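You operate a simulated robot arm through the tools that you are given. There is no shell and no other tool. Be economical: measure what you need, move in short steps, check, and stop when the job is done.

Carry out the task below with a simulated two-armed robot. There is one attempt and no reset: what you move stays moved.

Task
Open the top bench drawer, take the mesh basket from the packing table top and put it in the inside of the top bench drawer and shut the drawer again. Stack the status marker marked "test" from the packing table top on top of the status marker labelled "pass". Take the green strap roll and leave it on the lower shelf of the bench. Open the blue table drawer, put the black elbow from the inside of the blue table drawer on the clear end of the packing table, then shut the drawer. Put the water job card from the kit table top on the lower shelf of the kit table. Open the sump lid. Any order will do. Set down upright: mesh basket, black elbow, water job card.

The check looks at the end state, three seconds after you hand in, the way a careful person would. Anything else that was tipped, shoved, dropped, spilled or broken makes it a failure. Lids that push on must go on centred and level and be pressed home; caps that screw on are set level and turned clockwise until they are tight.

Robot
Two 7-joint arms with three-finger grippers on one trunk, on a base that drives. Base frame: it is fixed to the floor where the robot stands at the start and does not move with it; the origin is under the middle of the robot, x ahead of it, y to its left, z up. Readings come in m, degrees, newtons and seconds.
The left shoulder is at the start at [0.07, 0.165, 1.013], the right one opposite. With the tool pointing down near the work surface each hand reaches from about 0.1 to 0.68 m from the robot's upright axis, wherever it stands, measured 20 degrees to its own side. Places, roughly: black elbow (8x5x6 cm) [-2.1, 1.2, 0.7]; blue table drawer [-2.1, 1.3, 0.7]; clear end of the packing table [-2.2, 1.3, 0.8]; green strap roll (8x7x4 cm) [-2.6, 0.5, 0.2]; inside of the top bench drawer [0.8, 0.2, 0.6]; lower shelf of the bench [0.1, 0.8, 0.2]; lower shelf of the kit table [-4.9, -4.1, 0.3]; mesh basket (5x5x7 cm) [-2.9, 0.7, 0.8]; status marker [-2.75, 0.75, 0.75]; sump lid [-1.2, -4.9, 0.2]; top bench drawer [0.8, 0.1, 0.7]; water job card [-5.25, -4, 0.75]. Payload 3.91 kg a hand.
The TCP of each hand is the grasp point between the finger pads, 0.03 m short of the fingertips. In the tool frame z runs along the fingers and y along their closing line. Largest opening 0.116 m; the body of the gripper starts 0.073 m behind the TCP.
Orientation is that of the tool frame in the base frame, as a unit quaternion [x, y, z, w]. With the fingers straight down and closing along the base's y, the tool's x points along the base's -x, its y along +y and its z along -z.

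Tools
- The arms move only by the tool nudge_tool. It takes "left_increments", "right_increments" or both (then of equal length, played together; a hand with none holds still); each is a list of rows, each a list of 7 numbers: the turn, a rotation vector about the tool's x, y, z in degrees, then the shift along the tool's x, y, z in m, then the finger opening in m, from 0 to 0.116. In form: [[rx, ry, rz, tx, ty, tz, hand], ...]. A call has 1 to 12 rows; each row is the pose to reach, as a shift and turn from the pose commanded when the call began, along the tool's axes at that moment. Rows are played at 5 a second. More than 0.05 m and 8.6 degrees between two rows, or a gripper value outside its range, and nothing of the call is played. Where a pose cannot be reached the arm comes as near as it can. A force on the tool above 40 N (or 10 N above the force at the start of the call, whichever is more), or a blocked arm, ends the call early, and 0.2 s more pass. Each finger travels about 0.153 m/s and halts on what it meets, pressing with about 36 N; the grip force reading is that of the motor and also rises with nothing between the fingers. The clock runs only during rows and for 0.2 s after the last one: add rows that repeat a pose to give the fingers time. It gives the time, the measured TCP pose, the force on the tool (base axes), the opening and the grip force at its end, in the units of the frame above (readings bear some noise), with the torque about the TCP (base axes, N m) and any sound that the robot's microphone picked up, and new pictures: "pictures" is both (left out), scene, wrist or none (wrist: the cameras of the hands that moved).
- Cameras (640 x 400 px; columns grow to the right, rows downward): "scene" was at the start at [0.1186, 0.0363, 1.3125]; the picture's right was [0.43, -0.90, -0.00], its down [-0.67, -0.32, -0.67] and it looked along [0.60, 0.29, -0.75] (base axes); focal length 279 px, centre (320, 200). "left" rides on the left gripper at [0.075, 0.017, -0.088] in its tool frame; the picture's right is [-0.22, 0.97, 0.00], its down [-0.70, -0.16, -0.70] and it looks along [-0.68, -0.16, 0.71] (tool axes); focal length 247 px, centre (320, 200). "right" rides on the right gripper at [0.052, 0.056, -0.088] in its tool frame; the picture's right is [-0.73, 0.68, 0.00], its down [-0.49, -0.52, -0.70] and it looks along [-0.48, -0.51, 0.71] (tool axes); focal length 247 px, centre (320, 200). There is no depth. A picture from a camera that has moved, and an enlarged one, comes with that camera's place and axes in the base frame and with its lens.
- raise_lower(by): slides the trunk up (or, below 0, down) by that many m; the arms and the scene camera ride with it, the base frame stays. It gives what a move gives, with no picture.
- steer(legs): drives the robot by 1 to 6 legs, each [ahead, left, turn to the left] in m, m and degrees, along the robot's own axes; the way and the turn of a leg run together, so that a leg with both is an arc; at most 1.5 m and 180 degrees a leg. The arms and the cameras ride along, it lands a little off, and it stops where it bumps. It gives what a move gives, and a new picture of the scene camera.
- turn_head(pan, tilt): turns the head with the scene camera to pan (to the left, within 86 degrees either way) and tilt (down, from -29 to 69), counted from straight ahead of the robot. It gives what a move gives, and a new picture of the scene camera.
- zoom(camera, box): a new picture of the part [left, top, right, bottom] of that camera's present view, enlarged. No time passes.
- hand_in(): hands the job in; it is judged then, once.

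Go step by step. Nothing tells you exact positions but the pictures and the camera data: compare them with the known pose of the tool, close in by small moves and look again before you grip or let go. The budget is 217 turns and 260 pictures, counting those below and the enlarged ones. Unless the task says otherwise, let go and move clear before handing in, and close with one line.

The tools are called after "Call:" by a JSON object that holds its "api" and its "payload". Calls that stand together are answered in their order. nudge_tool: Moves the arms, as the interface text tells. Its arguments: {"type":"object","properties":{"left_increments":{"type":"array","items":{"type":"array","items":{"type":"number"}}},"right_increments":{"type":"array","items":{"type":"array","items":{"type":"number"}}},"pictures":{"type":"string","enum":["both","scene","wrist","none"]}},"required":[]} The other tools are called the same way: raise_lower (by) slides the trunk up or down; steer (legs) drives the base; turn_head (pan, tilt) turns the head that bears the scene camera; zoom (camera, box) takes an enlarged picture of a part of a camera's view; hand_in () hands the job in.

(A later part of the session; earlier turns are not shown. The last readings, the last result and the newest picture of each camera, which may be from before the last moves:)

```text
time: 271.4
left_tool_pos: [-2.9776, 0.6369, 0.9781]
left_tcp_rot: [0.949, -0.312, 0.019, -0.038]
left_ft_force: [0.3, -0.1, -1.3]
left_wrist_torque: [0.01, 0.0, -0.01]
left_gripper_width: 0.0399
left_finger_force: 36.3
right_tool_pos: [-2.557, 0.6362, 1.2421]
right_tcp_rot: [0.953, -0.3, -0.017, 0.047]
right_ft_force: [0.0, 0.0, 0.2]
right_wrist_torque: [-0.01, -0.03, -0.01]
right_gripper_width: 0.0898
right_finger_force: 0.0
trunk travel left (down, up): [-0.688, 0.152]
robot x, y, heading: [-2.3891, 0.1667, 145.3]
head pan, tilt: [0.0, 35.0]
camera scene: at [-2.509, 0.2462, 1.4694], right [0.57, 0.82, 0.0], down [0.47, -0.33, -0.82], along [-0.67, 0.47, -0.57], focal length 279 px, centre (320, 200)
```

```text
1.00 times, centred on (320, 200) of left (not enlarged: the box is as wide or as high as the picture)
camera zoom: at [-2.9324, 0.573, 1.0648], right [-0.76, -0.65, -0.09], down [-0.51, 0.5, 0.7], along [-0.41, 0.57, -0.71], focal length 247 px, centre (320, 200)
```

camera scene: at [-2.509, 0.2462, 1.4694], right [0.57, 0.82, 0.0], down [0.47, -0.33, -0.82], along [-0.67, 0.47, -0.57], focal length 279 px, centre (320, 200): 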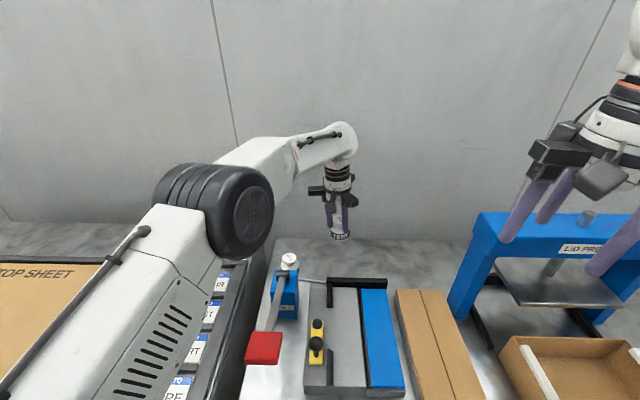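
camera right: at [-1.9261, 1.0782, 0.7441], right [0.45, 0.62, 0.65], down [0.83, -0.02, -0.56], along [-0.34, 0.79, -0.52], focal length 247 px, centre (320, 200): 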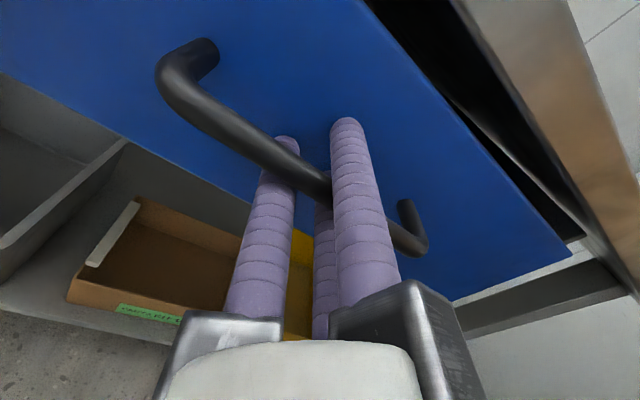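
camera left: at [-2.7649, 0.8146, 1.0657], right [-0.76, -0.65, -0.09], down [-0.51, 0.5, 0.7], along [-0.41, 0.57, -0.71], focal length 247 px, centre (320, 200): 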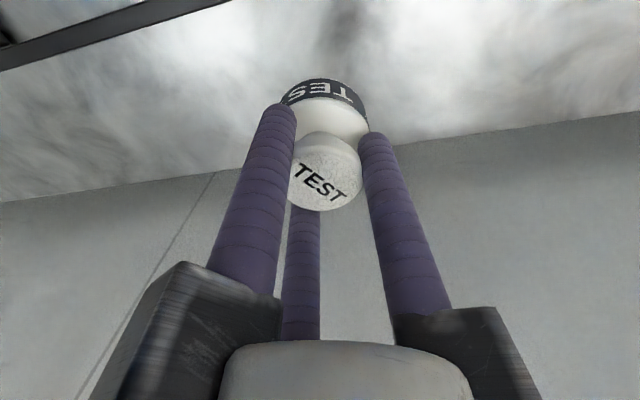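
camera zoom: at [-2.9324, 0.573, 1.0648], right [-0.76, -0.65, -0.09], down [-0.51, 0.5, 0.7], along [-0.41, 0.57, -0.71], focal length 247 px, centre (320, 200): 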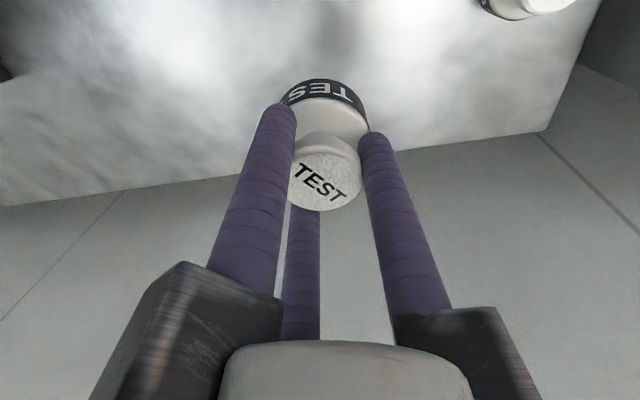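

PASS's knob is at about [-3.045, 0.503]. I'll move TEST to hover ~4 cm above it.

Call:
{"api": "nudge_tool", "payload": {"left_increments": [[0, 0, 0, 0.006, 0.037, 0.003, 0.025], [0, 0, 0, 0.012, 0.074, 0.006, 0.025], [0, 0, 0, 0.019, 0.112, 0.009, 0.025], [0, 0, 0, 0.025, 0.149, 0.011, 0.025], [0, 0, 0, 0.025, 0.149, 0.011, 0.025]], "pictures": "wrist"}}

Call:
{"api": "zoom", "payload": {"camera": "scene", "box": [230, 200, 350, 275]}}

```text
time: 272.6
left_tool_pos: [-3.0425, 0.5065, 0.9536]
left_tcp_rot: [0.949, -0.313, 0.019, -0.038]
left_ft_force: [0.3, 0.4, -1.6]
left_wrist_torque: [0.01, 0.02, 0.0]
left_gripper_width: 0.0401
left_finger_force: 36.2
right_tool_pos: [-2.5571, 0.6366, 1.2416]
right_tcp_rot: [0.953, -0.3, -0.017, 0.046]
right_ft_force: [0.4, -0.3, 0.7]
right_wrist_torque: [0.02, 0.03, -0.01]
right_gripper_width: 0.09
right_finger_force: 0.1
trunk travel left (down, up): [-0.688, 0.152]
robot x, y, heading: [-2.3929, 0.1643, 145.2]
head pan, tilt: [0.0, 35.0]
camera left: at [-2.9982, 0.4416, 1.0417], right [-0.76, -0.65, -0.08], down [-0.51, 0.5, 0.7], along [-0.41, 0.57, -0.71], focal length 247 px, centre (320, 200)
```

left: 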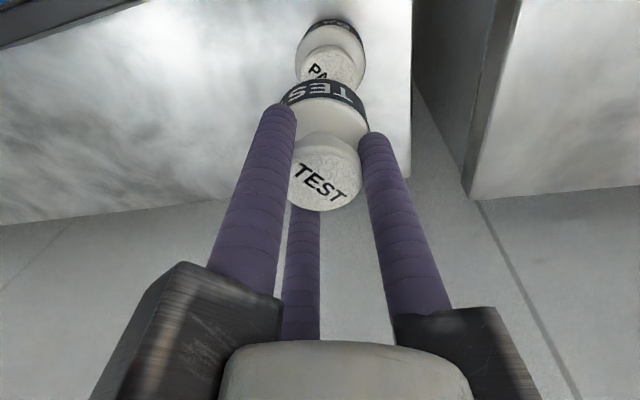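

```text
5.33 times, centred on (290, 238) of scene
camera zoom: at [-2.5088, 0.2468, 1.4694], right [0.57, 0.82, 0.0], down [0.47, -0.33, -0.82], along [-0.67, 0.47, -0.57], focal length 1488 px, centre (480, 0)
```

zoom: 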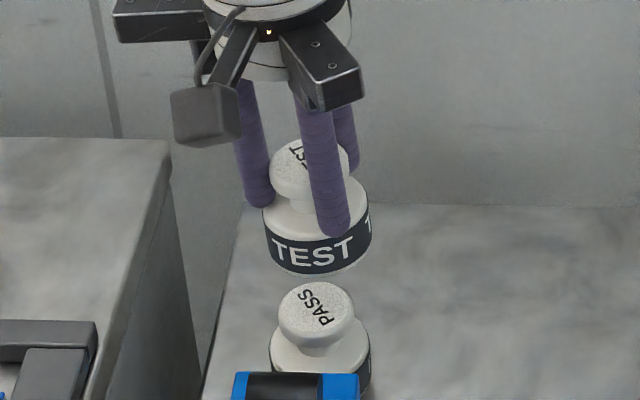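

TEST hovers aligned above PASS. Lowering 3 cm, then finer.

Call:
{"api": "nudge_tool", "payload": {"left_increments": [[0, 0, 0, -0.001, 0.001, 0.01, 0.025], [0, 0, 0, -0.002, 0.002, 0.02, 0.025], [0, 0, 0, -0.0025, 0.0025, 0.03, 0.025], [0, 0, 0, -0.0025, 0.0025, 0.03, 0.025]], "pictures": "none"}}

Call:
{"api": "zoom", "payload": {"camera": "scene", "box": [230, 200, 350, 275]}}

```text
time: 273.6
left_tool_pos: [-3.0458, 0.5042, 0.9237]
left_tcp_rot: [0.949, -0.313, 0.018, -0.038]
left_ft_force: [0.6, 0.5, -1.6]
left_wrist_torque: [-0.01, 0.0, 0.01]
left_gripper_width: 0.0399
left_finger_force: 35.8
right_tool_pos: [-2.5579, 0.6344, 1.2418]
right_tcp_rot: [0.953, -0.3, -0.017, 0.046]
right_ft_force: [0.1, 0.5, 0.3]
right_wrist_torque: [-0.01, 0.02, -0.02]
right_gripper_width: 0.09
right_finger_force: 0.1
trunk travel left (down, up): [-0.688, 0.152]
robot x, y, heading: [-2.3903, 0.165, 145.2]
head pan, tilt: [0.0, 35.0]
```

```text
5.33 times, centred on (290, 238) of scene
camera zoom: at [-2.5091, 0.2458, 1.4695], right [0.57, 0.82, 0.0], down [0.47, -0.33, -0.82], along [-0.67, 0.47, -0.57], focal length 1488 px, centre (480, 0)
```

zoom: 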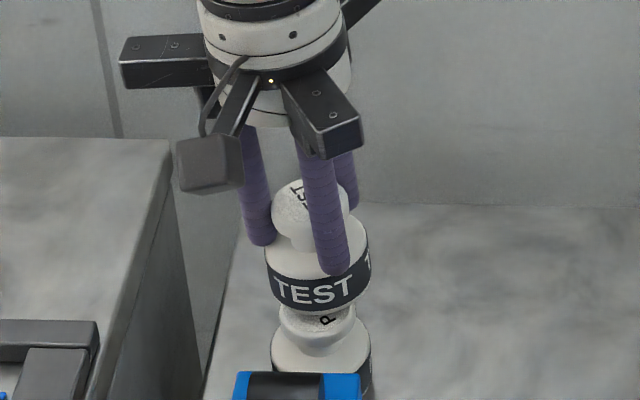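

Aligned. Lowering in 3 mm steps until contact.

Call:
{"api": "nudge_tool", "payload": {"left_increments": [[0, 0, 0, 0, 0.0002, 0.003, 0.025], [0, 0, 0, 0, 0.0005, 0.006, 0.025]], "pictures": "none"}}

Call:
{"api": "nudge_tool", "payload": {"left_increments": [[0, 0, 0, 0, 0.0002, 0.002, 0.025], [0, 0, 0, 0, 0.0003, 0.004, 0.025]], "pictures": "none"}}

Call:
{"api": "zoom", "payload": {"camera": "scene", "box": [230, 200, 350, 275]}}

```text
time: 274.2
left_tool_pos: [-3.0467, 0.5027, 0.9177]
left_tcp_rot: [0.949, -0.312, 0.02, -0.038]
left_ft_force: [0.2, -0.3, -1.4]
left_wrist_torque: [-0.02, 0.01, 0.01]
left_gripper_width: 0.0397
left_finger_force: 35.4
right_tool_pos: [-2.558, 0.6355, 1.241]
right_tcp_rot: [0.952, -0.301, -0.018, 0.047]
right_ft_force: [-0.1, 0.2, 0.4]
right_wrist_torque: [0.0, 0.0, -0.01]
right_gripper_width: 0.0905
right_finger_force: 0.0
trunk travel left (down, up): [-0.688, 0.152]
robot x, y, heading: [-2.3924, 0.165, 145.7]
head pan, tilt: [0.0, 35.0]
```

```text
time: 274.8
left_tool_pos: [-3.0452, 0.503, 0.9148]
left_tcp_rot: [0.949, -0.312, 0.016, -0.038]
left_ft_force: [-2.2, 0.6, 11.3]
left_wrist_torque: [0.02, 0.18, -0.01]
left_gripper_width: 0.0405
left_finger_force: 35.7
right_tool_pos: [-2.5566, 0.6334, 1.2425]
right_tcp_rot: [0.952, -0.301, -0.017, 0.047]
right_ft_force: [0.0, -0.6, -0.4]
right_wrist_torque: [-0.02, -0.01, 0.02]
right_gripper_width: 0.0897
right_finger_force: 0.0
trunk travel left (down, up): [-0.688, 0.152]
robot x, y, heading: [-2.3932, 0.1647, 145.3]
head pan, tilt: [0.0, 35.0]
```

```text
5.33 times, centred on (290, 238) of scene
camera zoom: at [-2.5081, 0.245, 1.4698], right [0.57, 0.82, 0.0], down [0.47, -0.33, -0.82], along [-0.67, 0.47, -0.57], focal length 1488 px, centre (480, 0)
```

zoom: 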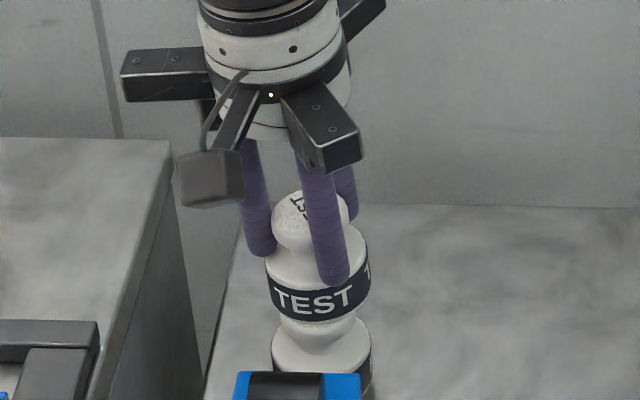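

TEST rests on PASS with light contact, centred. Releasing slowly.

Call:
{"api": "nudge_tool", "payload": {"left_increments": [[0, 0, 0, 0, 0, -0.002, 0.043], [0, 0, 0, 0, 0, -0.002, 0.048], [0, 0, 0, 0, 0, -0.002, 0.056], [0, 0, 0, 0, 0, -0.002, 0.066], [0, 0, 0, 0, 0, -0.002, 0.08], [0, 0, 0, 0, 0, -0.002, 0.08]], "pictures": "wrist"}}

Call:
{"api": "zoom", "payload": {"camera": "scene", "box": [230, 200, 350, 275]}}

```text
time: 276.2
left_tool_pos: [-3.0459, 0.5033, 0.9152]
left_tcp_rot: [0.949, -0.313, 0.019, -0.039]
left_ft_force: [0.2, 0.5, -0.5]
left_wrist_torque: [0.0, -0.02, 0.0]
left_gripper_width: 0.0801
left_finger_force: 0.1
right_tool_pos: [-2.5591, 0.6354, 1.2417]
right_tcp_rot: [0.953, -0.3, -0.018, 0.046]
right_ft_force: [-0.4, 0.9, -0.9]
right_wrist_torque: [0.02, 0.01, 0.02]
right_gripper_width: 0.0899
right_finger_force: 0.0
trunk travel left (down, up): [-0.688, 0.152]
robot x, y, heading: [-2.3959, 0.1657, 145.2]
head pan, tilt: [0.0, 35.0]
camera left: at [-3.0017, 0.44, 1.0036], right [-0.76, -0.65, -0.09], down [-0.51, 0.5, 0.7], along [-0.41, 0.58, -0.71], focal length 247 px, centre (320, 200)
```

left: 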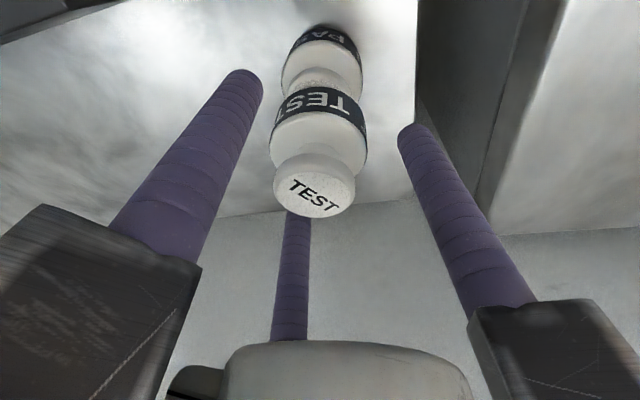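

```text
5.33 times, centred on (290, 238) of scene
camera zoom: at [-2.5091, 0.2457, 1.4695], right [0.57, 0.82, 0.0], down [0.47, -0.33, -0.82], along [-0.67, 0.47, -0.57], focal length 1488 px, centre (480, 0)
```

zoom: 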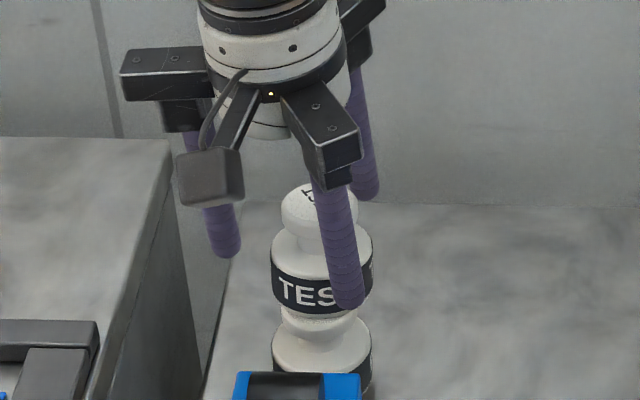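

Stacked and centred. Lifting straight up and backing away.

Call:
{"api": "nudge_tool", "payload": {"left_increments": [[0, 0, 0, 0, -0.003, -0.03, 0.08], [0, 0, 0, 0.001, -0.006, -0.07, 0.08], [0, 0, 0, 0.001, -0.009, -0.11, 0.08], [0, 0, 0, 0.002, -0.013, -0.15, 0.08]], "pictures": "none"}}

Call:
{"api": "steer", "payload": {"legs": [[-0.6, 0, 0]]}}

Call:
{"api": "zoom", "payload": {"camera": "scene", "box": [220, 110, 480, 272]}}

```text
time: 277.2
left_tool_pos: [-3.0447, 0.5016, 1.0678]
left_tcp_rot: [0.949, -0.313, 0.02, -0.039]
left_ft_force: [-1.2, -0.3, 0.5]
left_wrist_torque: [0.01, 0.02, -0.01]
left_gripper_width: 0.0799
left_finger_force: 0.0
right_tool_pos: [-2.5561, 0.635, 1.2414]
right_tcp_rot: [0.952, -0.3, -0.018, 0.047]
right_ft_force: [1.5, -0.1, -1.0]
right_wrist_torque: [-0.04, 0.02, -0.03]
right_gripper_width: 0.0901
right_finger_force: 0.0
trunk travel left (down, up): [-0.688, 0.152]
robot x, y, heading: [-2.3926, 0.1661, 145.1]
head pan, tilt: [0.0, 35.0]
```

```text
time: 280.6
left_tool_pos: [-2.5602, 0.1676, 1.0667]
left_tcp_rot: [0.948, -0.314, 0.019, -0.039]
left_ft_force: [-1.0, 0.0, -0.8]
left_wrist_torque: [-0.05, 0.04, -0.02]
left_gripper_width: 0.0797
left_finger_force: 0.1
right_tool_pos: [-2.0706, 0.2987, 1.2417]
right_tcp_rot: [0.952, -0.302, -0.017, 0.046]
right_ft_force: [0.1, 0.4, 0.2]
right_wrist_torque: [0.0, 0.03, 0.0]
right_gripper_width: 0.0901
right_finger_force: 0.1
trunk travel left (down, up): [-0.688, 0.152]
robot x, y, heading: [-1.9082, -0.1761, 145.0]
head pan, tilt: [0.0, 35.0]
camera scene: at [-2.0244, -0.0903, 1.4694], right [0.57, 0.82, 0.0], down [0.47, -0.33, -0.82], along [-0.67, 0.47, -0.57], focal length 279 px, centre (320, 200)
```

scene: 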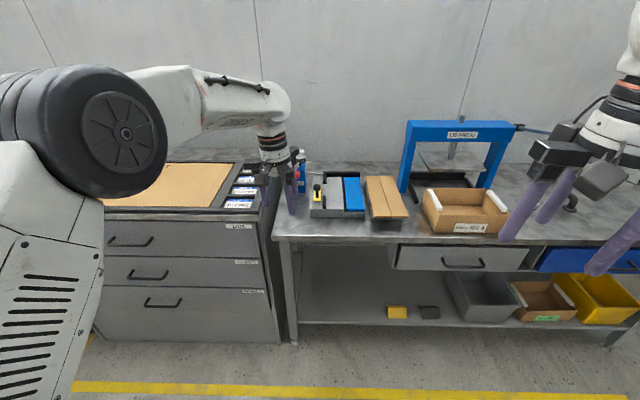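

```text
2.46 times, centred on (350, 191) of scene
camera zoom: at [-2.0244, -0.0903, 1.4694], right [0.57, 0.82, 0.0], down [0.47, -0.33, -0.82], along [-0.67, 0.47, -0.57], focal length 687 px, centre (246, 222)
```

zoom: 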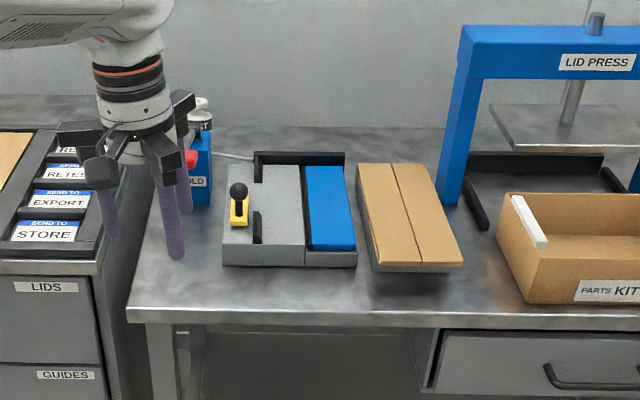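

All fine at the packing table. Next I'll head for the sump: back off, turn towards it and look.

Call:
{"api": "steer", "payload": {"legs": [[-0.4, 0, 0], [0, 0, 133]]}}

Call:
{"api": "turn_head", "payload": {"pan": 0, "tilt": 15}}

```text
time: 288.6
left_tool_pos: [-1.3855, -1.1064, 1.0669]
left_tcp_rot: [0.665, 0.745, -0.028, -0.033]
left_ft_force: [0.2, -1.1, 0.2]
left_wrist_torque: [-0.01, -0.01, -0.05]
left_gripper_width: 0.0797
left_finger_force: 0.1
right_tool_pos: [-1.8154, -0.8398, 1.2417]
right_tcp_rot: [0.656, 0.753, 0.035, 0.035]
right_ft_force: [0.4, -0.2, -0.4]
right_wrist_torque: [-0.02, 0.02, 0.03]
right_gripper_width: 0.0898
right_finger_force: 0.0
trunk travel left (down, up): [-0.688, 0.152]
robot x, y, heading: [-1.586, -0.3961, -81.7]
head pan, tilt: [0.0, 35.0]
camera scene: at [-1.5657, -0.533, 1.4695], right [-0.99, -0.14, 0.0], down [-0.08, 0.57, -0.82], along [0.12, -0.81, -0.57], focal length 279 px, centre (320, 200)
```

scene: 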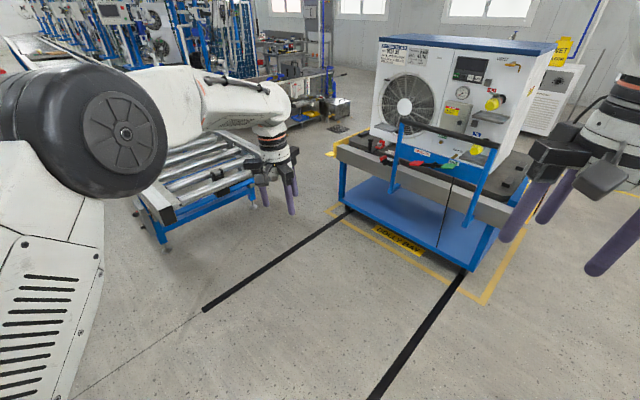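

```text
time: 289.4
left_tool_pos: [-1.3853, -1.1061, 1.0666]
left_tcp_rot: [0.666, 0.745, -0.028, -0.033]
left_ft_force: [0.0, -0.8, 1.0]
left_wrist_torque: [0.01, -0.02, 0.0]
left_gripper_width: 0.0799
left_finger_force: 0.1
right_tool_pos: [-1.8141, -0.8394, 1.2426]
right_tcp_rot: [0.656, 0.753, 0.035, 0.035]
right_ft_force: [-0.4, 0.0, 0.3]
right_wrist_torque: [-0.02, -0.03, 0.0]
right_gripper_width: 0.0901
right_finger_force: 0.0
trunk travel left (down, up): [-0.688, 0.152]
robot x, y, heading: [-1.5826, -0.3988, -81.7]
head pan, tilt: [0.0, 15.0]
camera scene: at [-1.565, -0.5383, 1.5014], right [-0.99, -0.14, 0.0], down [-0.04, 0.26, -0.97], along [0.14, -0.96, -0.26], focal length 279 px, centre (320, 200)
```

scene: 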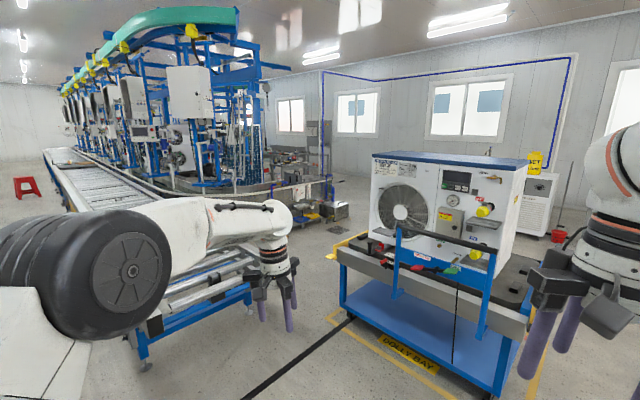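

The sump should be at pixel (335, 207), by the conveyor's far end. Zooming there and looking right for the kit table.

Call:
{"api": "zoom", "payload": {"camera": "scene", "box": [230, 150, 390, 250]}}

Call:
{"api": "turn_head", "payload": {"pan": -50, "tilt": 15}}

```text
4.00 times, centred on (310, 200) of scene
camera zoom: at [-1.565, -0.5383, 1.5014], right [-0.99, -0.14, 0.0], down [-0.04, 0.26, -0.97], along [0.14, -0.96, -0.26], focal length 1116 px, centre (360, 200)
```

zoom: 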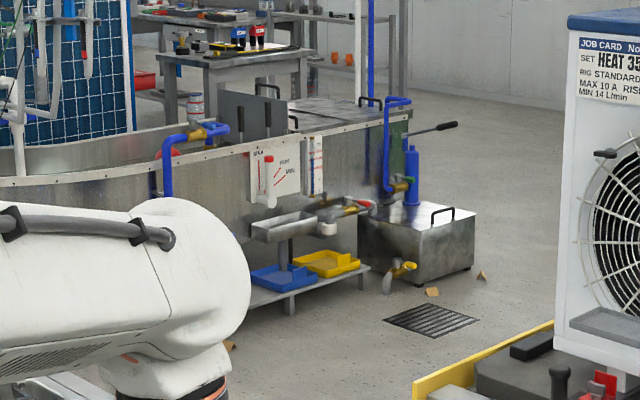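

```text
time: 290.6
left_tool_pos: [-1.3844, -1.1062, 1.0661]
left_tcp_rot: [0.666, 0.745, -0.028, -0.033]
left_ft_force: [0.3, -0.7, 0.6]
left_wrist_torque: [0.02, 0.02, -0.01]
left_gripper_width: 0.0804
left_finger_force: 0.0
right_tool_pos: [-1.8135, -0.8401, 1.2415]
right_tcp_rot: [0.656, 0.753, 0.036, 0.035]
right_ft_force: [0.2, -0.3, -0.2]
right_wrist_torque: [0.01, -0.01, 0.01]
right_gripper_width: 0.0899
right_finger_force: 0.0
trunk travel left (down, up): [-0.688, 0.152]
robot x, y, heading: [-1.5828, -0.396, -81.4]
head pan, tilt: [-50.0, 15.0]
camera scene: at [-1.6405, -0.5156, 1.5015], right [-0.75, 0.66, 0.0], down [0.17, 0.19, -0.97], along [-0.64, -0.72, -0.26], focal length 279 px, centre (320, 200)
```

scene: 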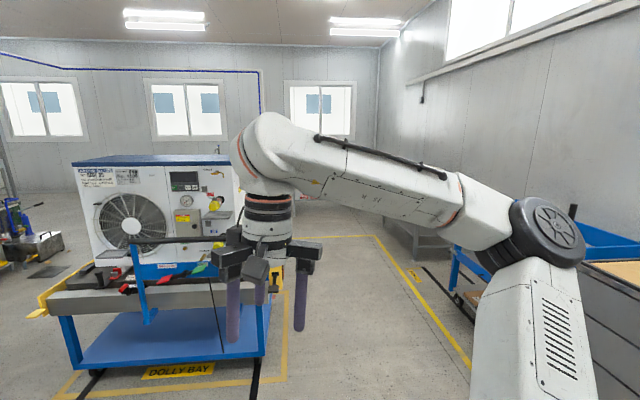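

The sump box sits beyond the dolly; I'll go around the dolly's right side, towards the kit table first.

Call:
{"api": "steer", "payload": {"legs": [[0, 0, -65.8], [1.2, 0, 0], [0.84, 0, 0]]}}

Call:
{"api": "turn_head", "payload": {"pan": 25, "tilt": 15}}

```text
time: 303.7
left_tool_pos: [-3.8742, -1.9761, 1.0672]
left_tcp_rot: [0.964, 0.263, -0.005, -0.043]
left_ft_force: [0.0, 0.1, 0.0]
left_wrist_torque: [-0.03, 0.0, 0.02]
left_gripper_width: 0.0799
left_finger_force: 0.1
right_tool_pos: [-3.8063, -1.4739, 1.2413]
right_tcp_rot: [0.96, 0.275, 0.012, 0.049]
right_ft_force: [0.5, -0.2, 0.4]
right_wrist_torque: [-0.01, 0.02, -0.01]
right_gripper_width: 0.0897
right_finger_force: 0.0
trunk travel left (down, up): [-0.688, 0.152]
robot x, y, heading: [-3.3105, -1.5076, -147.7]
head pan, tilt: [-50.0, 15.0]
camera scene: at [-3.4428, -1.5023, 1.5015], right [0.3, 0.95, 0.0], down [0.25, -0.08, -0.97], along [-0.92, 0.29, -0.26], focal length 279 px, centre (320, 200)
```

scene: 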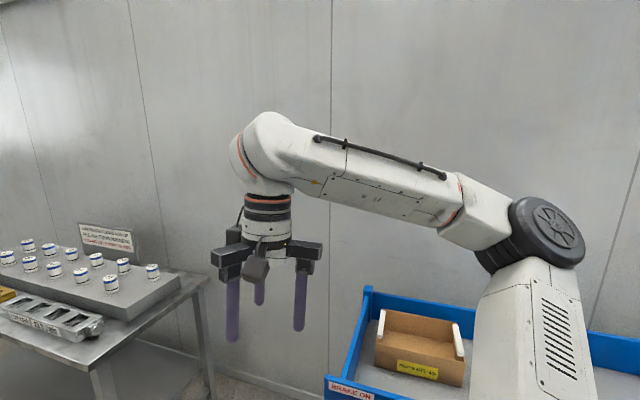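

```text
time: 305.2
left_tool_pos: [-3.8744, -1.9759, 1.0662]
left_tcp_rot: [0.964, 0.263, -0.005, -0.042]
left_ft_force: [0.5, 0.0, -0.3]
left_wrist_torque: [0.0, -0.01, 0.01]
left_gripper_width: 0.0801
left_finger_force: 0.0
right_tool_pos: [-3.8057, -1.4739, 1.2409]
right_tcp_rot: [0.96, 0.275, 0.011, 0.049]
right_ft_force: [-0.8, -0.3, -0.7]
right_wrist_torque: [0.0, -0.02, -0.03]
right_gripper_width: 0.09
right_finger_force: 0.0
trunk travel left (down, up): [-0.688, 0.152]
robot x, y, heading: [-3.3103, -1.5052, -147.6]
head pan, tilt: [25.0, 15.0]
camera scene: at [-3.4043, -1.6093, 1.5015], right [-0.84, 0.54, 0.0], down [0.14, 0.22, -0.97], along [-0.52, -0.81, -0.26], focal length 279 px, centre (320, 200)
```

scene: 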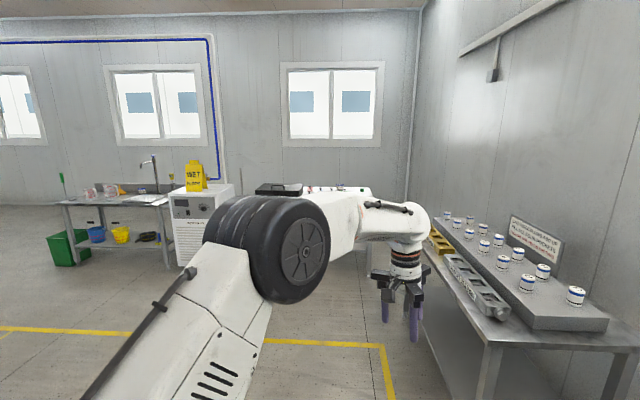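

The kit table lies ahead-left beyond my left arm. I'll turn square to it (heading −125°) and drive closer.

Call:
{"api": "steer", "payload": {"legs": [[0, 0, 22.6], [1.3, 0.2, 0]]}}

Call:
{"api": "turn_head", "payload": {"pan": -10, "tilt": 25}}

```text
time: 313.0
left_tool_pos: [-4.2334, -3.3425, 1.0659]
left_tcp_rot: [0.894, 0.445, -0.014, -0.042]
left_ft_force: [0.5, -0.1, -0.4]
left_wrist_torque: [0.02, -0.01, -0.02]
left_gripper_width: 0.0799
left_finger_force: 0.1
right_tool_pos: [-4.3609, -2.8519, 1.2412]
right_tcp_rot: [0.888, 0.457, 0.02, 0.045]
right_ft_force: [0.0, -0.1, -0.8]
right_wrist_torque: [-0.02, -0.01, 0.03]
right_gripper_width: 0.0901
right_finger_force: 0.0
trunk travel left (down, up): [-0.688, 0.152]
robot x, y, heading: [-3.888, -2.6922, -125.4]
head pan, tilt: [25.0, 15.0]
camera scene: at [-3.9376, -2.8221, 1.5015], right [-0.98, 0.18, 0.0], down [0.05, 0.25, -0.97], along [-0.17, -0.95, -0.26], focal length 279 px, centre (320, 200)
```

scene: 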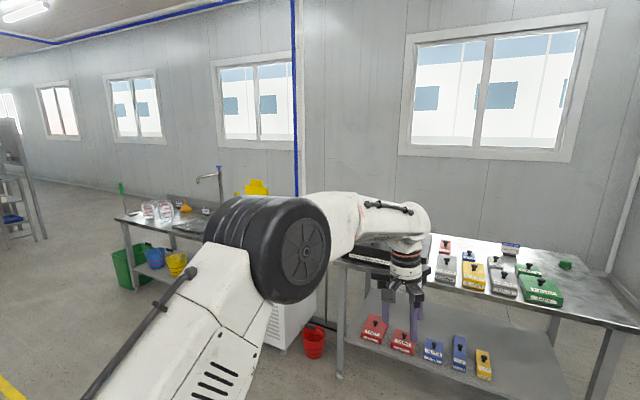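

```text
time: 314.0
left_tool_pos: [-4.2333, -3.3406, 1.0664]
left_tcp_rot: [0.894, 0.445, -0.013, -0.041]
left_ft_force: [0.1, 0.3, -1.0]
left_wrist_torque: [0.03, -0.02, 0.03]
left_gripper_width: 0.0801
left_finger_force: 0.1
right_tool_pos: [-4.3601, -2.8507, 1.241]
right_tcp_rot: [0.888, 0.457, 0.021, 0.045]
right_ft_force: [-0.5, 0.8, 0.1]
right_wrist_torque: [-0.03, -0.03, -0.02]
right_gripper_width: 0.0899
right_finger_force: 0.1
trunk travel left (down, up): [-0.688, 0.152]
robot x, y, heading: [-3.8875, -2.6905, -125.2]
head pan, tilt: [-10.0, 25.0]
camera scene: at [-3.9863, -2.7951, 1.4853], right [-0.7, 0.71, 0.0], down [0.3, 0.3, -0.91], along [-0.64, -0.64, -0.42], focal length 279 px, centre (320, 200)
```

scene: 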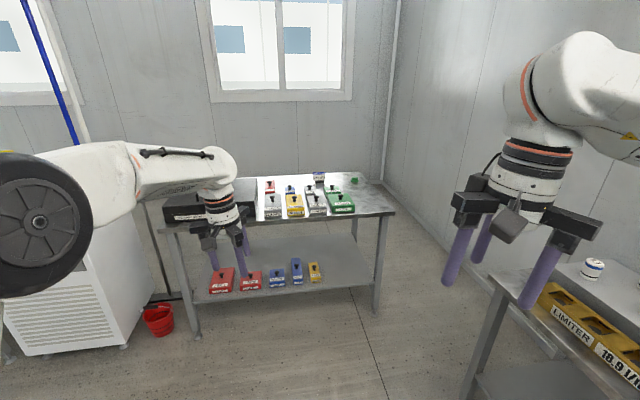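

The kit table shows many job-card blocks; zooming to find WATER.

Call:
{"api": "zoom", "payload": {"camera": "scene", "box": [240, 160, 400, 260]}}

```text
4.00 times, centred on (320, 210) of scene
camera zoom: at [-3.9863, -2.7951, 1.4853], right [-0.7, 0.71, 0.0], down [0.3, 0.3, -0.91], along [-0.64, -0.64, -0.42], focal length 1116 px, centre (320, 160)
```

zoom: 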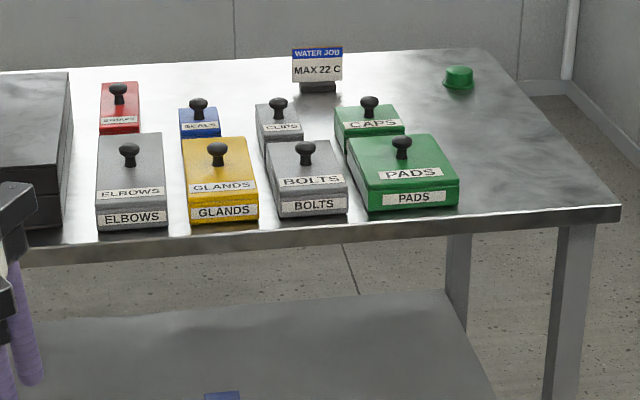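

The WATER job card stands at the back of the kit table near [-5.25, -4.05]. I'll use the right hand, turned 90° to pinch the thin plate front-to-back, and tuck the left hand.

Call:
{"api": "nudge_tool", "payload": {"right_increments": [[0, 0, -8.2, -0.01, 0, 0, 0.08], [0, 0, -16.4, -0.02, 0, 0, 0.08], [0, 0, -24.6, -0.03, 0, 0, 0.08], [0, 0, -32.8, -0.04, 0, 0, 0.08], [0, 0, -41, -0.05, 0, 0, 0.08], [0, 0, -49.2, -0.06, 0, 0, 0.08], [0, 0, -57.4, -0.07, 0, 0, 0.08], [0, 0, -65.6, -0.08, 0, 0, 0.08], [0, 0, -73.8, -0.09, 0, 0, 0.08], [0, 0, -82, -0.1, 0, 0, 0.08], [0, 0, -90, -0.1, 0, 0, 0.08], [0, 0, -90, -0.1, 0, 0, 0.08]], "left_increments": [[0, 0, 0, 0.03, 0.005, 0, 0.08], [0, 0, 0, 0.06, 0.01, 0, 0.08], [0, 0, 0, 0.09, 0.015, 0, 0.08], [0, 0, 0, 0.12, 0.02, 0, 0.08], [0, 0, 0, 0.15, 0.025, 0, 0.08], [0, 0, 0, 0.18, 0.03, 0, 0.08], [0, 0, 0, 0.21, 0.035, 0, 0.08], [0, 0, 0, 0.24, 0.04, 0, 0.08], [0, 0, 0, 0.27, 0.045, 0, 0.08], [0, 0, 0, 0.3, 0.05, 0, 0.08], [0, 0, 0, 0.3, 0.05, 0, 0.08], [0, 0, 0, 0.3, 0.05, 0, 0.08]], "pictures": "none"}}

```text
time: 316.6
left_tool_pos: [-4.0125, -3.1309, 1.0666]
left_tcp_rot: [0.895, 0.445, -0.014, -0.041]
left_ft_force: [-0.5, -0.2, -0.2]
left_wrist_torque: [0.01, 0.0, 0.0]
left_gripper_width: 0.08
left_finger_force: 0.0
right_tool_pos: [-4.4193, -2.9332, 1.2413]
right_tcp_rot: [0.305, 0.951, -0.018, 0.046]
right_ft_force: [-0.1, 0.5, 0.9]
right_wrist_torque: [0.01, -0.04, -0.04]
right_gripper_width: 0.0797
right_finger_force: 0.0
trunk travel left (down, up): [-0.688, 0.152]
robot x, y, heading: [-3.8884, -2.6926, -124.9]
head pan, tilt: [-10.0, 25.0]
```

Right tool is turned. Now I'll drive up to the kit table.

Call:
{"api": "steer", "payload": {"legs": [[0.5, -0.18, 0], [0.6, 0, 0]]}}

Call:
{"api": "turn_head", "payload": {"pan": -8, "tilt": 35}}

```text
time: 322.7
left_tool_pos: [-4.801, -3.9227, 1.0654]
left_tcp_rot: [0.897, 0.44, -0.013, -0.041]
left_ft_force: [-0.8, -0.4, -0.3]
left_wrist_torque: [0.02, 0.01, 0.03]
left_gripper_width: 0.0798
left_finger_force: 0.3
right_tool_pos: [-5.2059, -3.7203, 1.2426]
right_tcp_rot: [0.31, 0.95, -0.018, 0.046]
right_ft_force: [0.2, 0.1, -0.1]
right_wrist_torque: [-0.01, 0.01, 0.0]
right_gripper_width: 0.08
right_finger_force: 0.0
trunk travel left (down, up): [-0.688, 0.152]
robot x, y, heading: [-4.6738, -3.487, -125.7]
head pan, tilt: [-10.0, 25.0]
camera scene: at [-4.7712, -3.5864, 1.4853], right [-0.7, 0.72, 0.0], down [0.3, 0.29, -0.91], along [-0.65, -0.63, -0.42], focal length 279 px, centre (320, 200)
```

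scene: 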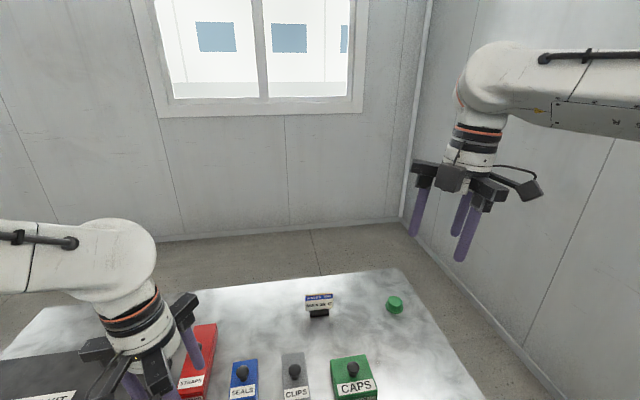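

```text
time: 323.4
left_tool_pos: [-4.8017, -3.9239, 1.0651]
left_tcp_rot: [0.897, 0.441, -0.013, -0.041]
left_ft_force: [0.2, 0.8, 0.7]
left_wrist_torque: [0.01, 0.0, 0.01]
left_gripper_width: 0.08
left_finger_force: 0.1
right_tool_pos: [-5.2055, -3.7198, 1.2426]
right_tcp_rot: [0.31, 0.949, -0.018, 0.047]
right_ft_force: [-0.2, 0.0, -1.1]
right_wrist_torque: [0.02, -0.03, 0.0]
right_gripper_width: 0.0801
right_finger_force: 0.1
trunk travel left (down, up): [-0.688, 0.152]
robot x, y, heading: [-4.6776, -3.483, -125.6]
head pan, tilt: [-8.0, 35.0]
camera scene: at [-4.7666, -3.5863, 1.4695], right [-0.72, 0.69, 0.0], down [0.4, 0.41, -0.82], along [-0.57, -0.59, -0.57], focal length 279 px, centre (320, 200)
```

scene: 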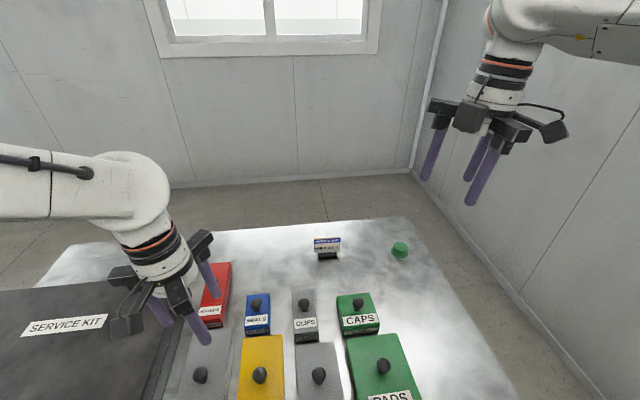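

Very clear view of the card. Zooming for precision.

Call:
{"api": "zoom", "payload": {"camera": "scene", "box": [280, 220, 376, 280]}}

```text
6.67 times, centred on (328, 250) of scene
camera zoom: at [-4.7666, -3.5863, 1.4695], right [-0.72, 0.69, 0.0], down [0.4, 0.41, -0.82], along [-0.57, -0.59, -0.57], focal length 1860 px, centre (267, -133)
```

zoom: 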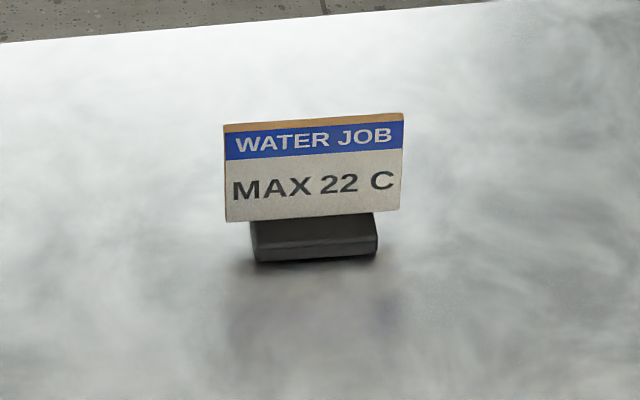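

Card plate centre is about [-5.23, -4.04], top z≈0.868, facing me squarely. I'll bring the right hand above it, straightened.

Call:
{"api": "nudge_tool", "payload": {"right_increments": [[0, 2.8, 0, -0.024, -0.039, 0.003, 0.08], [0, 5.6, 0, -0.048, -0.078, 0.005, 0.08], [0, 5.6, 0, -0.072, -0.117, 0.008, 0.08], [0, 5.6, 0, -0.096, -0.156, 0.01, 0.08], [0, 5.6, 0, -0.12, -0.195, 0.013, 0.08], [0, 5.6, 0, -0.145, -0.234, 0.016, 0.08], [0, 5.6, 0, -0.169, -0.273, 0.018, 0.08], [0, 5.6, 0, -0.164, -0.273, 0.065, 0.07], [0, 5.6, 0, -0.159, -0.273, 0.113, 0.06], [0, 5.6, 0, -0.154, -0.272, 0.161, 0.06], [0, 5.6, 0, -0.149, -0.272, 0.209, 0.06], [0, 5.6, 0, -0.144, -0.272, 0.258, 0.06]], "pictures": "both"}}

```text
time: 326.0
left_tool_pos: [-4.8017, -3.9245, 1.0661]
left_tcp_rot: [0.897, 0.441, -0.012, -0.041]
left_ft_force: [0.5, 0.4, -0.6]
left_wrist_torque: [0.02, -0.02, 0.01]
left_gripper_width: 0.0799
left_finger_force: 0.1
right_tool_pos: [-5.2335, -4.0412, 0.9991]
right_tcp_rot: [0.31, 0.951, -0.002, 0.0]
right_ft_force: [-0.2, -0.2, 0.2]
right_wrist_torque: [0.03, -0.06, 0.03]
right_gripper_width: 0.0602
right_finger_force: 0.1
right hand out of reach, approached as far as the arm can: row 7
trunk travel left (down, up): [-0.688, 0.152]
robot x, y, heading: [-4.6757, -3.4858, -126.1]
head pan, tilt: [-8.0, 35.0]
camera scene: at [-4.7673, -3.588, 1.4693], right [-0.72, 0.69, 0.0], down [0.4, 0.42, -0.82], along [-0.57, -0.59, -0.57], focal length 279 px, centre (320, 200)
camera right: at [-5.2418, -3.9647, 1.0858], right [0.99, 0.12, 0.0], down [0.09, -0.71, 0.7], along [0.08, -0.7, -0.71], focal length 247 px, centre (320, 200)
```

scene: 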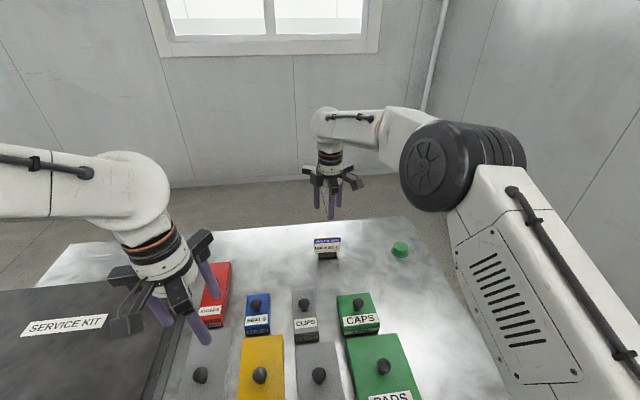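
right: 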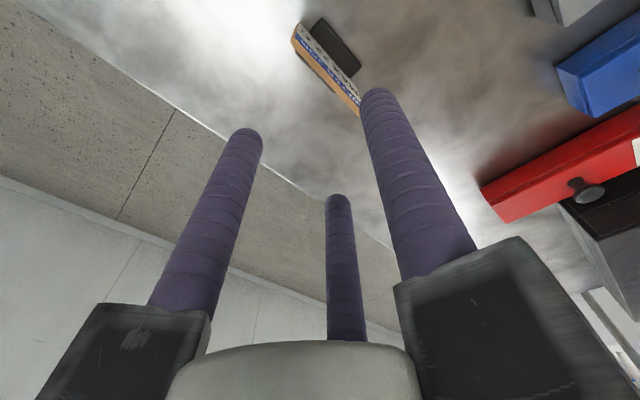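

The plate is right under the fingers. I'll open to 9 cm and descend so the plate sits between them.

Call:
{"api": "nudge_tool", "payload": {"right_increments": [[0, 0, 0, 0, 0.003, 0.0, 0.09], [0, 0, 0, 0, 0.0065, 0.04, 0.09], [0, 0, 0, 0, 0.0065, 0.08, 0.09], [0, 0, 0, 0, 0.0065, 0.11, 0.09], [0, 0, 0, 0, 0.0065, 0.11, 0.09]], "pictures": "wrist"}}

Call:
{"api": "zoom", "payload": {"camera": "scene", "box": [280, 200, 376, 260]}}

```text
time: 327.2
left_tool_pos: [-4.8001, -3.9227, 1.0663]
left_tcp_rot: [0.896, 0.441, -0.013, -0.041]
left_ft_force: [0.7, -0.1, 0.3]
left_wrist_torque: [0.0, -0.01, -0.03]
left_gripper_width: 0.0797
left_finger_force: 0.0
right_tool_pos: [-5.224, -4.0374, 0.8902]
right_tcp_rot: [0.311, 0.95, -0.003, 0.0]
right_ft_force: [-0.7, 0.8, 0.5]
right_wrist_torque: [-0.02, -0.02, 0.01]
right_gripper_width: 0.09
right_finger_force: 0.0
trunk travel left (down, up): [-0.688, 0.152]
robot x, y, heading: [-4.6734, -3.485, -126.2]
head pan, tilt: [-8.0, 35.0]
camera right: at [-5.2332, -3.9588, 0.9771], right [0.99, 0.12, 0.0], down [0.09, -0.71, 0.7], along [0.08, -0.7, -0.71], focal length 247 px, centre (320, 200)
```

right: 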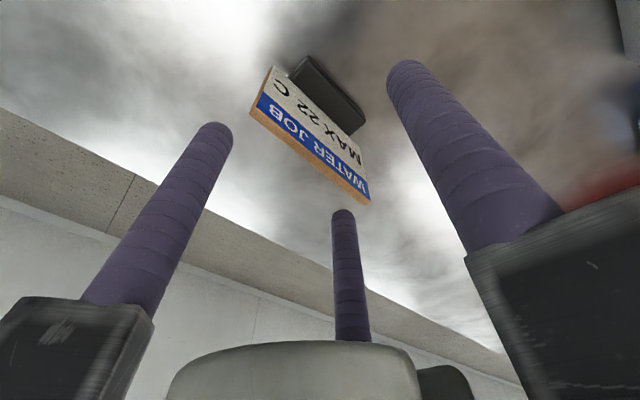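

```text
6.67 times, centred on (328, 230) of scene
camera zoom: at [-4.7661, -3.5859, 1.4695], right [-0.72, 0.69, 0.0], down [0.4, 0.41, -0.82], along [-0.57, -0.59, -0.57], focal length 1860 px, centre (267, 0)
```

zoom: 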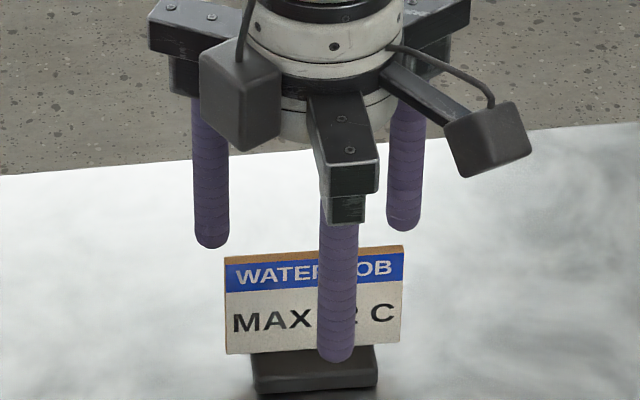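

Aligned; a small 7 mm shift away and 2 cm lower, then pinch.

Call:
{"api": "nudge_tool", "payload": {"right_increments": [[0, 0, 0, -0.002, -0.007, 0.0, 0.09], [0, 0, 0, -0.003, -0.007, 0.01, 0.09], [0, 0, 0, -0.003, -0.007, 0.02, 0.09], [0, 0, 0, -0.003, -0.007, 0.02, 0.06], [0, 0, 0, -0.003, -0.007, 0.02, 0.045], [0, 0, 0, -0.003, -0.007, 0.02, 0.035], [0, 0, 0, -0.003, -0.007, 0.02, 0.028]], "pictures": "wrist"}}

Call:
{"api": "zoom", "payload": {"camera": "scene", "box": [280, 200, 376, 260]}}

```text
time: 328.8
left_tool_pos: [-4.8011, -3.9241, 1.0671]
left_tcp_rot: [0.897, 0.441, -0.013, -0.041]
left_ft_force: [-0.1, 0.6, -0.4]
left_wrist_torque: [-0.02, 0.01, 0.05]
left_gripper_width: 0.0796
left_finger_force: 0.0
right_tool_pos: [-5.2288, -4.0436, 0.8706]
right_tcp_rot: [0.311, 0.95, -0.002, 0.0]
right_ft_force: [-0.5, 0.9, 1.3]
right_wrist_torque: [-0.02, -0.03, 0.03]
right_gripper_width: 0.0282
right_finger_force: 0.1
trunk travel left (down, up): [-0.688, 0.152]
robot x, y, heading: [-4.6691, -3.484, -126.1]
head pan, tilt: [-8.0, 35.0]
camera right: at [-5.2364, -3.9659, 0.9574], right [0.99, 0.12, 0.0], down [0.09, -0.71, 0.7], along [0.08, -0.7, -0.71], focal length 247 px, centre (320, 200)
```

right: 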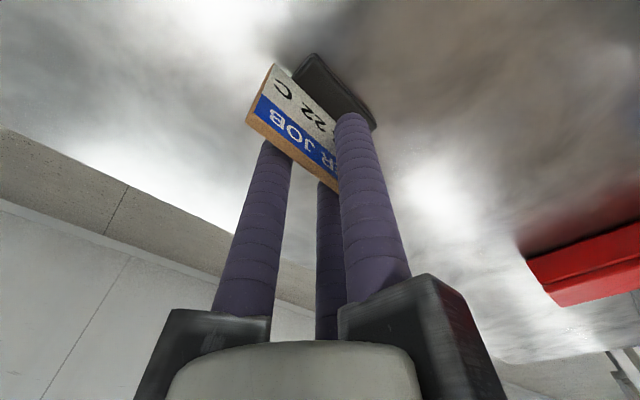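

```text
6.67 times, centred on (328, 230) of scene
camera zoom: at [-4.7662, -3.5861, 1.4695], right [-0.72, 0.69, 0.0], down [0.4, 0.41, -0.82], along [-0.57, -0.59, -0.57], focal length 1860 px, centre (267, 0)
```

zoom: 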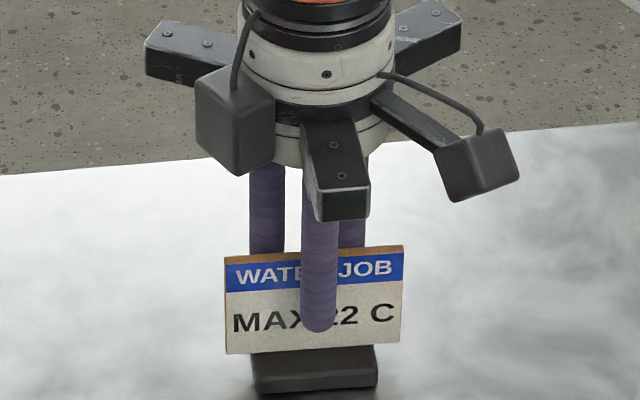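

The plate is between the fingers, not yet touched. Closing fully.

Call:
{"api": "nudge_tool", "payload": {"right_increments": [[0, 0, 0, 0, 0, 0, 0.022], [0, 0, 0, 0, 0, 0, 0.016], [0, 0, 0, 0, 0, 0, 0.01], [0, 0, 0, 0, 0, 0, 0.004], [0, 0, 0, 0, 0, 0, 0.0], [0, 0, 0, 0, 0, 0, 0.0]], "pictures": "wrist"}}

Call:
{"api": "zoom", "payload": {"camera": "scene", "box": [280, 200, 376, 260]}}

```text
time: 330.2
left_tool_pos: [-4.8005, -3.9223, 1.0667]
left_tcp_rot: [0.897, 0.44, -0.014, -0.041]
left_ft_force: [0.8, -0.1, 0.1]
left_wrist_torque: [0.0, 0.0, 0.02]
left_gripper_width: 0.0799
left_finger_force: 0.1
right_tool_pos: [-5.2288, -4.0432, 0.8712]
right_tcp_rot: [0.311, 0.951, -0.003, 0.0]
right_ft_force: [0.7, -0.3, 0.4]
right_wrist_torque: [0.03, 0.0, 0.0]
right_gripper_width: 0.0116
right_finger_force: 35.8
trunk travel left (down, up): [-0.688, 0.152]
robot x, y, heading: [-4.6701, -3.4873, -125.9]
head pan, tilt: [-8.0, 35.0]
camera right: at [-5.2365, -3.9659, 0.9574], right [0.99, 0.12, 0.0], down [0.09, -0.71, 0.7], along [0.08, -0.7, -0.71], focal length 247 px, centre (320, 200)
```

right: 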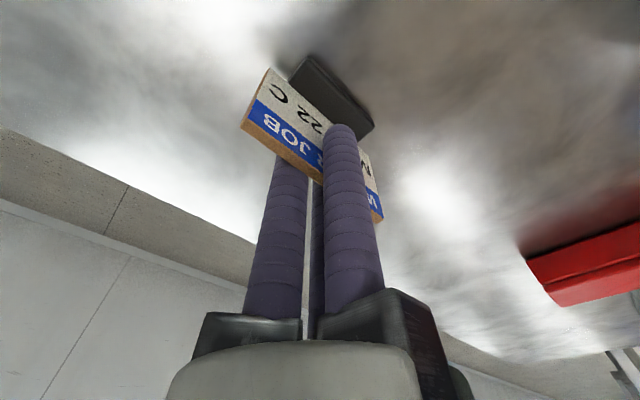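

```text
6.67 times, centred on (328, 230) of scene
camera zoom: at [-4.7663, -3.5861, 1.4695], right [-0.72, 0.69, 0.0], down [0.4, 0.41, -0.82], along [-0.57, -0.59, -0.57], focal length 1860 px, centre (267, 0)
```

zoom: 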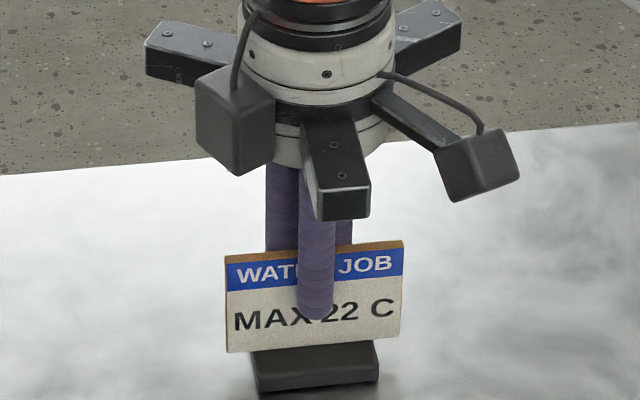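

Pinched securely. Lifting, then backing away from the table.

Call:
{"api": "nudge_tool", "payload": {"right_increments": [[0, 0, 0, 0, 0, -0.04, 0.0], [0, 0, 0, 0, 0, -0.08, 0.0], [0, 0, 0, 0, 0, -0.12, 0.0], [0, 0, 0, 0, 0, -0.16, 0.0]], "pictures": "none"}}

Call:
{"api": "steer", "payload": {"legs": [[-0.75, 0.0, 0]]}}

Call:
{"api": "zoom", "payload": {"camera": "right", "box": [0, 0, 640, 400]}}

```text
time: 331.2
left_tool_pos: [-4.7988, -3.9222, 1.0664]
left_tcp_rot: [0.897, 0.441, -0.015, -0.041]
left_ft_force: [0.1, 0.8, -0.1]
left_wrist_torque: [-0.01, -0.02, -0.01]
left_gripper_width: 0.08
left_finger_force: 0.0
right_tool_pos: [-5.2276, -4.0417, 1.0341]
right_tcp_rot: [0.31, 0.951, -0.003, 0.001]
right_ft_force: [0.2, -0.8, 0.5]
right_wrist_torque: [-0.02, 0.0, 0.02]
right_gripper_width: 0.0117
right_finger_force: 36.4
trunk travel left (down, up): [-0.688, 0.152]
robot x, y, heading: [-4.6705, -3.4861, -126.0]
head pan, tilt: [-8.0, 35.0]
```

```text
time: 335.2
left_tool_pos: [-4.3649, -3.3188, 1.0647]
left_tcp_rot: [0.897, 0.44, -0.014, -0.041]
left_ft_force: [0.2, 0.4, 0.7]
left_wrist_torque: [0.02, -0.05, 0.02]
left_gripper_width: 0.0802
left_finger_force: 0.0
right_tool_pos: [-4.794, -3.437, 1.0319]
right_tcp_rot: [0.312, 0.95, -0.003, 0.0]
right_ft_force: [-0.1, 0.0, -0.6]
right_wrist_torque: [-0.02, -0.01, -0.02]
right_gripper_width: 0.0116
right_finger_force: 36.0
trunk travel left (down, up): [-0.688, 0.152]
robot x, y, heading: [-4.2348, -2.8813, -125.8]
head pan, tilt: [-8.0, 35.0]
camera scene: at [-4.3299, -2.9825, 1.4694], right [-0.72, 0.69, 0.0], down [0.4, 0.41, -0.82], along [-0.57, -0.59, -0.57], focal length 279 px, centre (320, 200)
```

scene: 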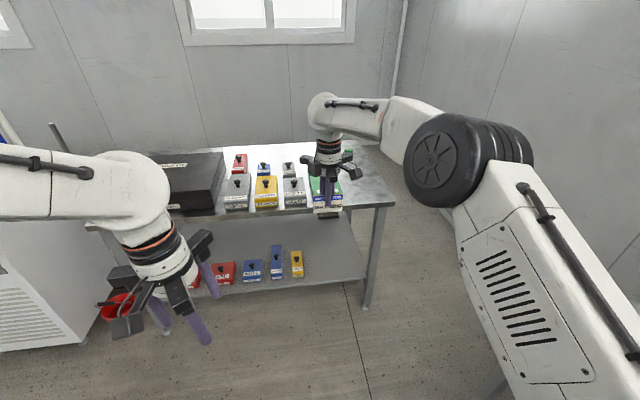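

```text
1.00 times, centred on (320, 200) of right (not enlarged: the box is as wide or as high as the picture)
camera zoom: at [-4.8014, -3.3608, 1.1183], right [0.99, 0.11, 0.0], down [0.08, -0.71, 0.7], along [0.08, -0.7, -0.71], focal length 247 px, centre (320, 200)
```

zoom: 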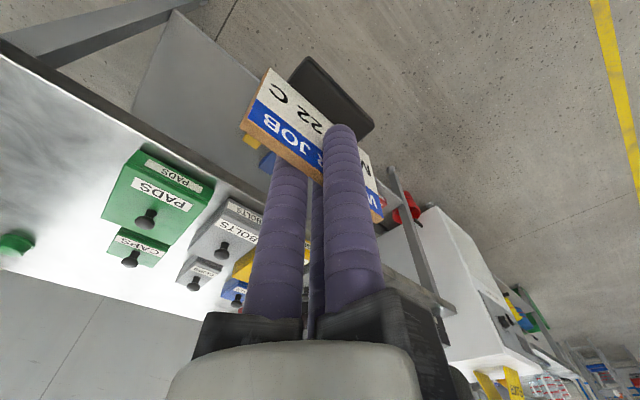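

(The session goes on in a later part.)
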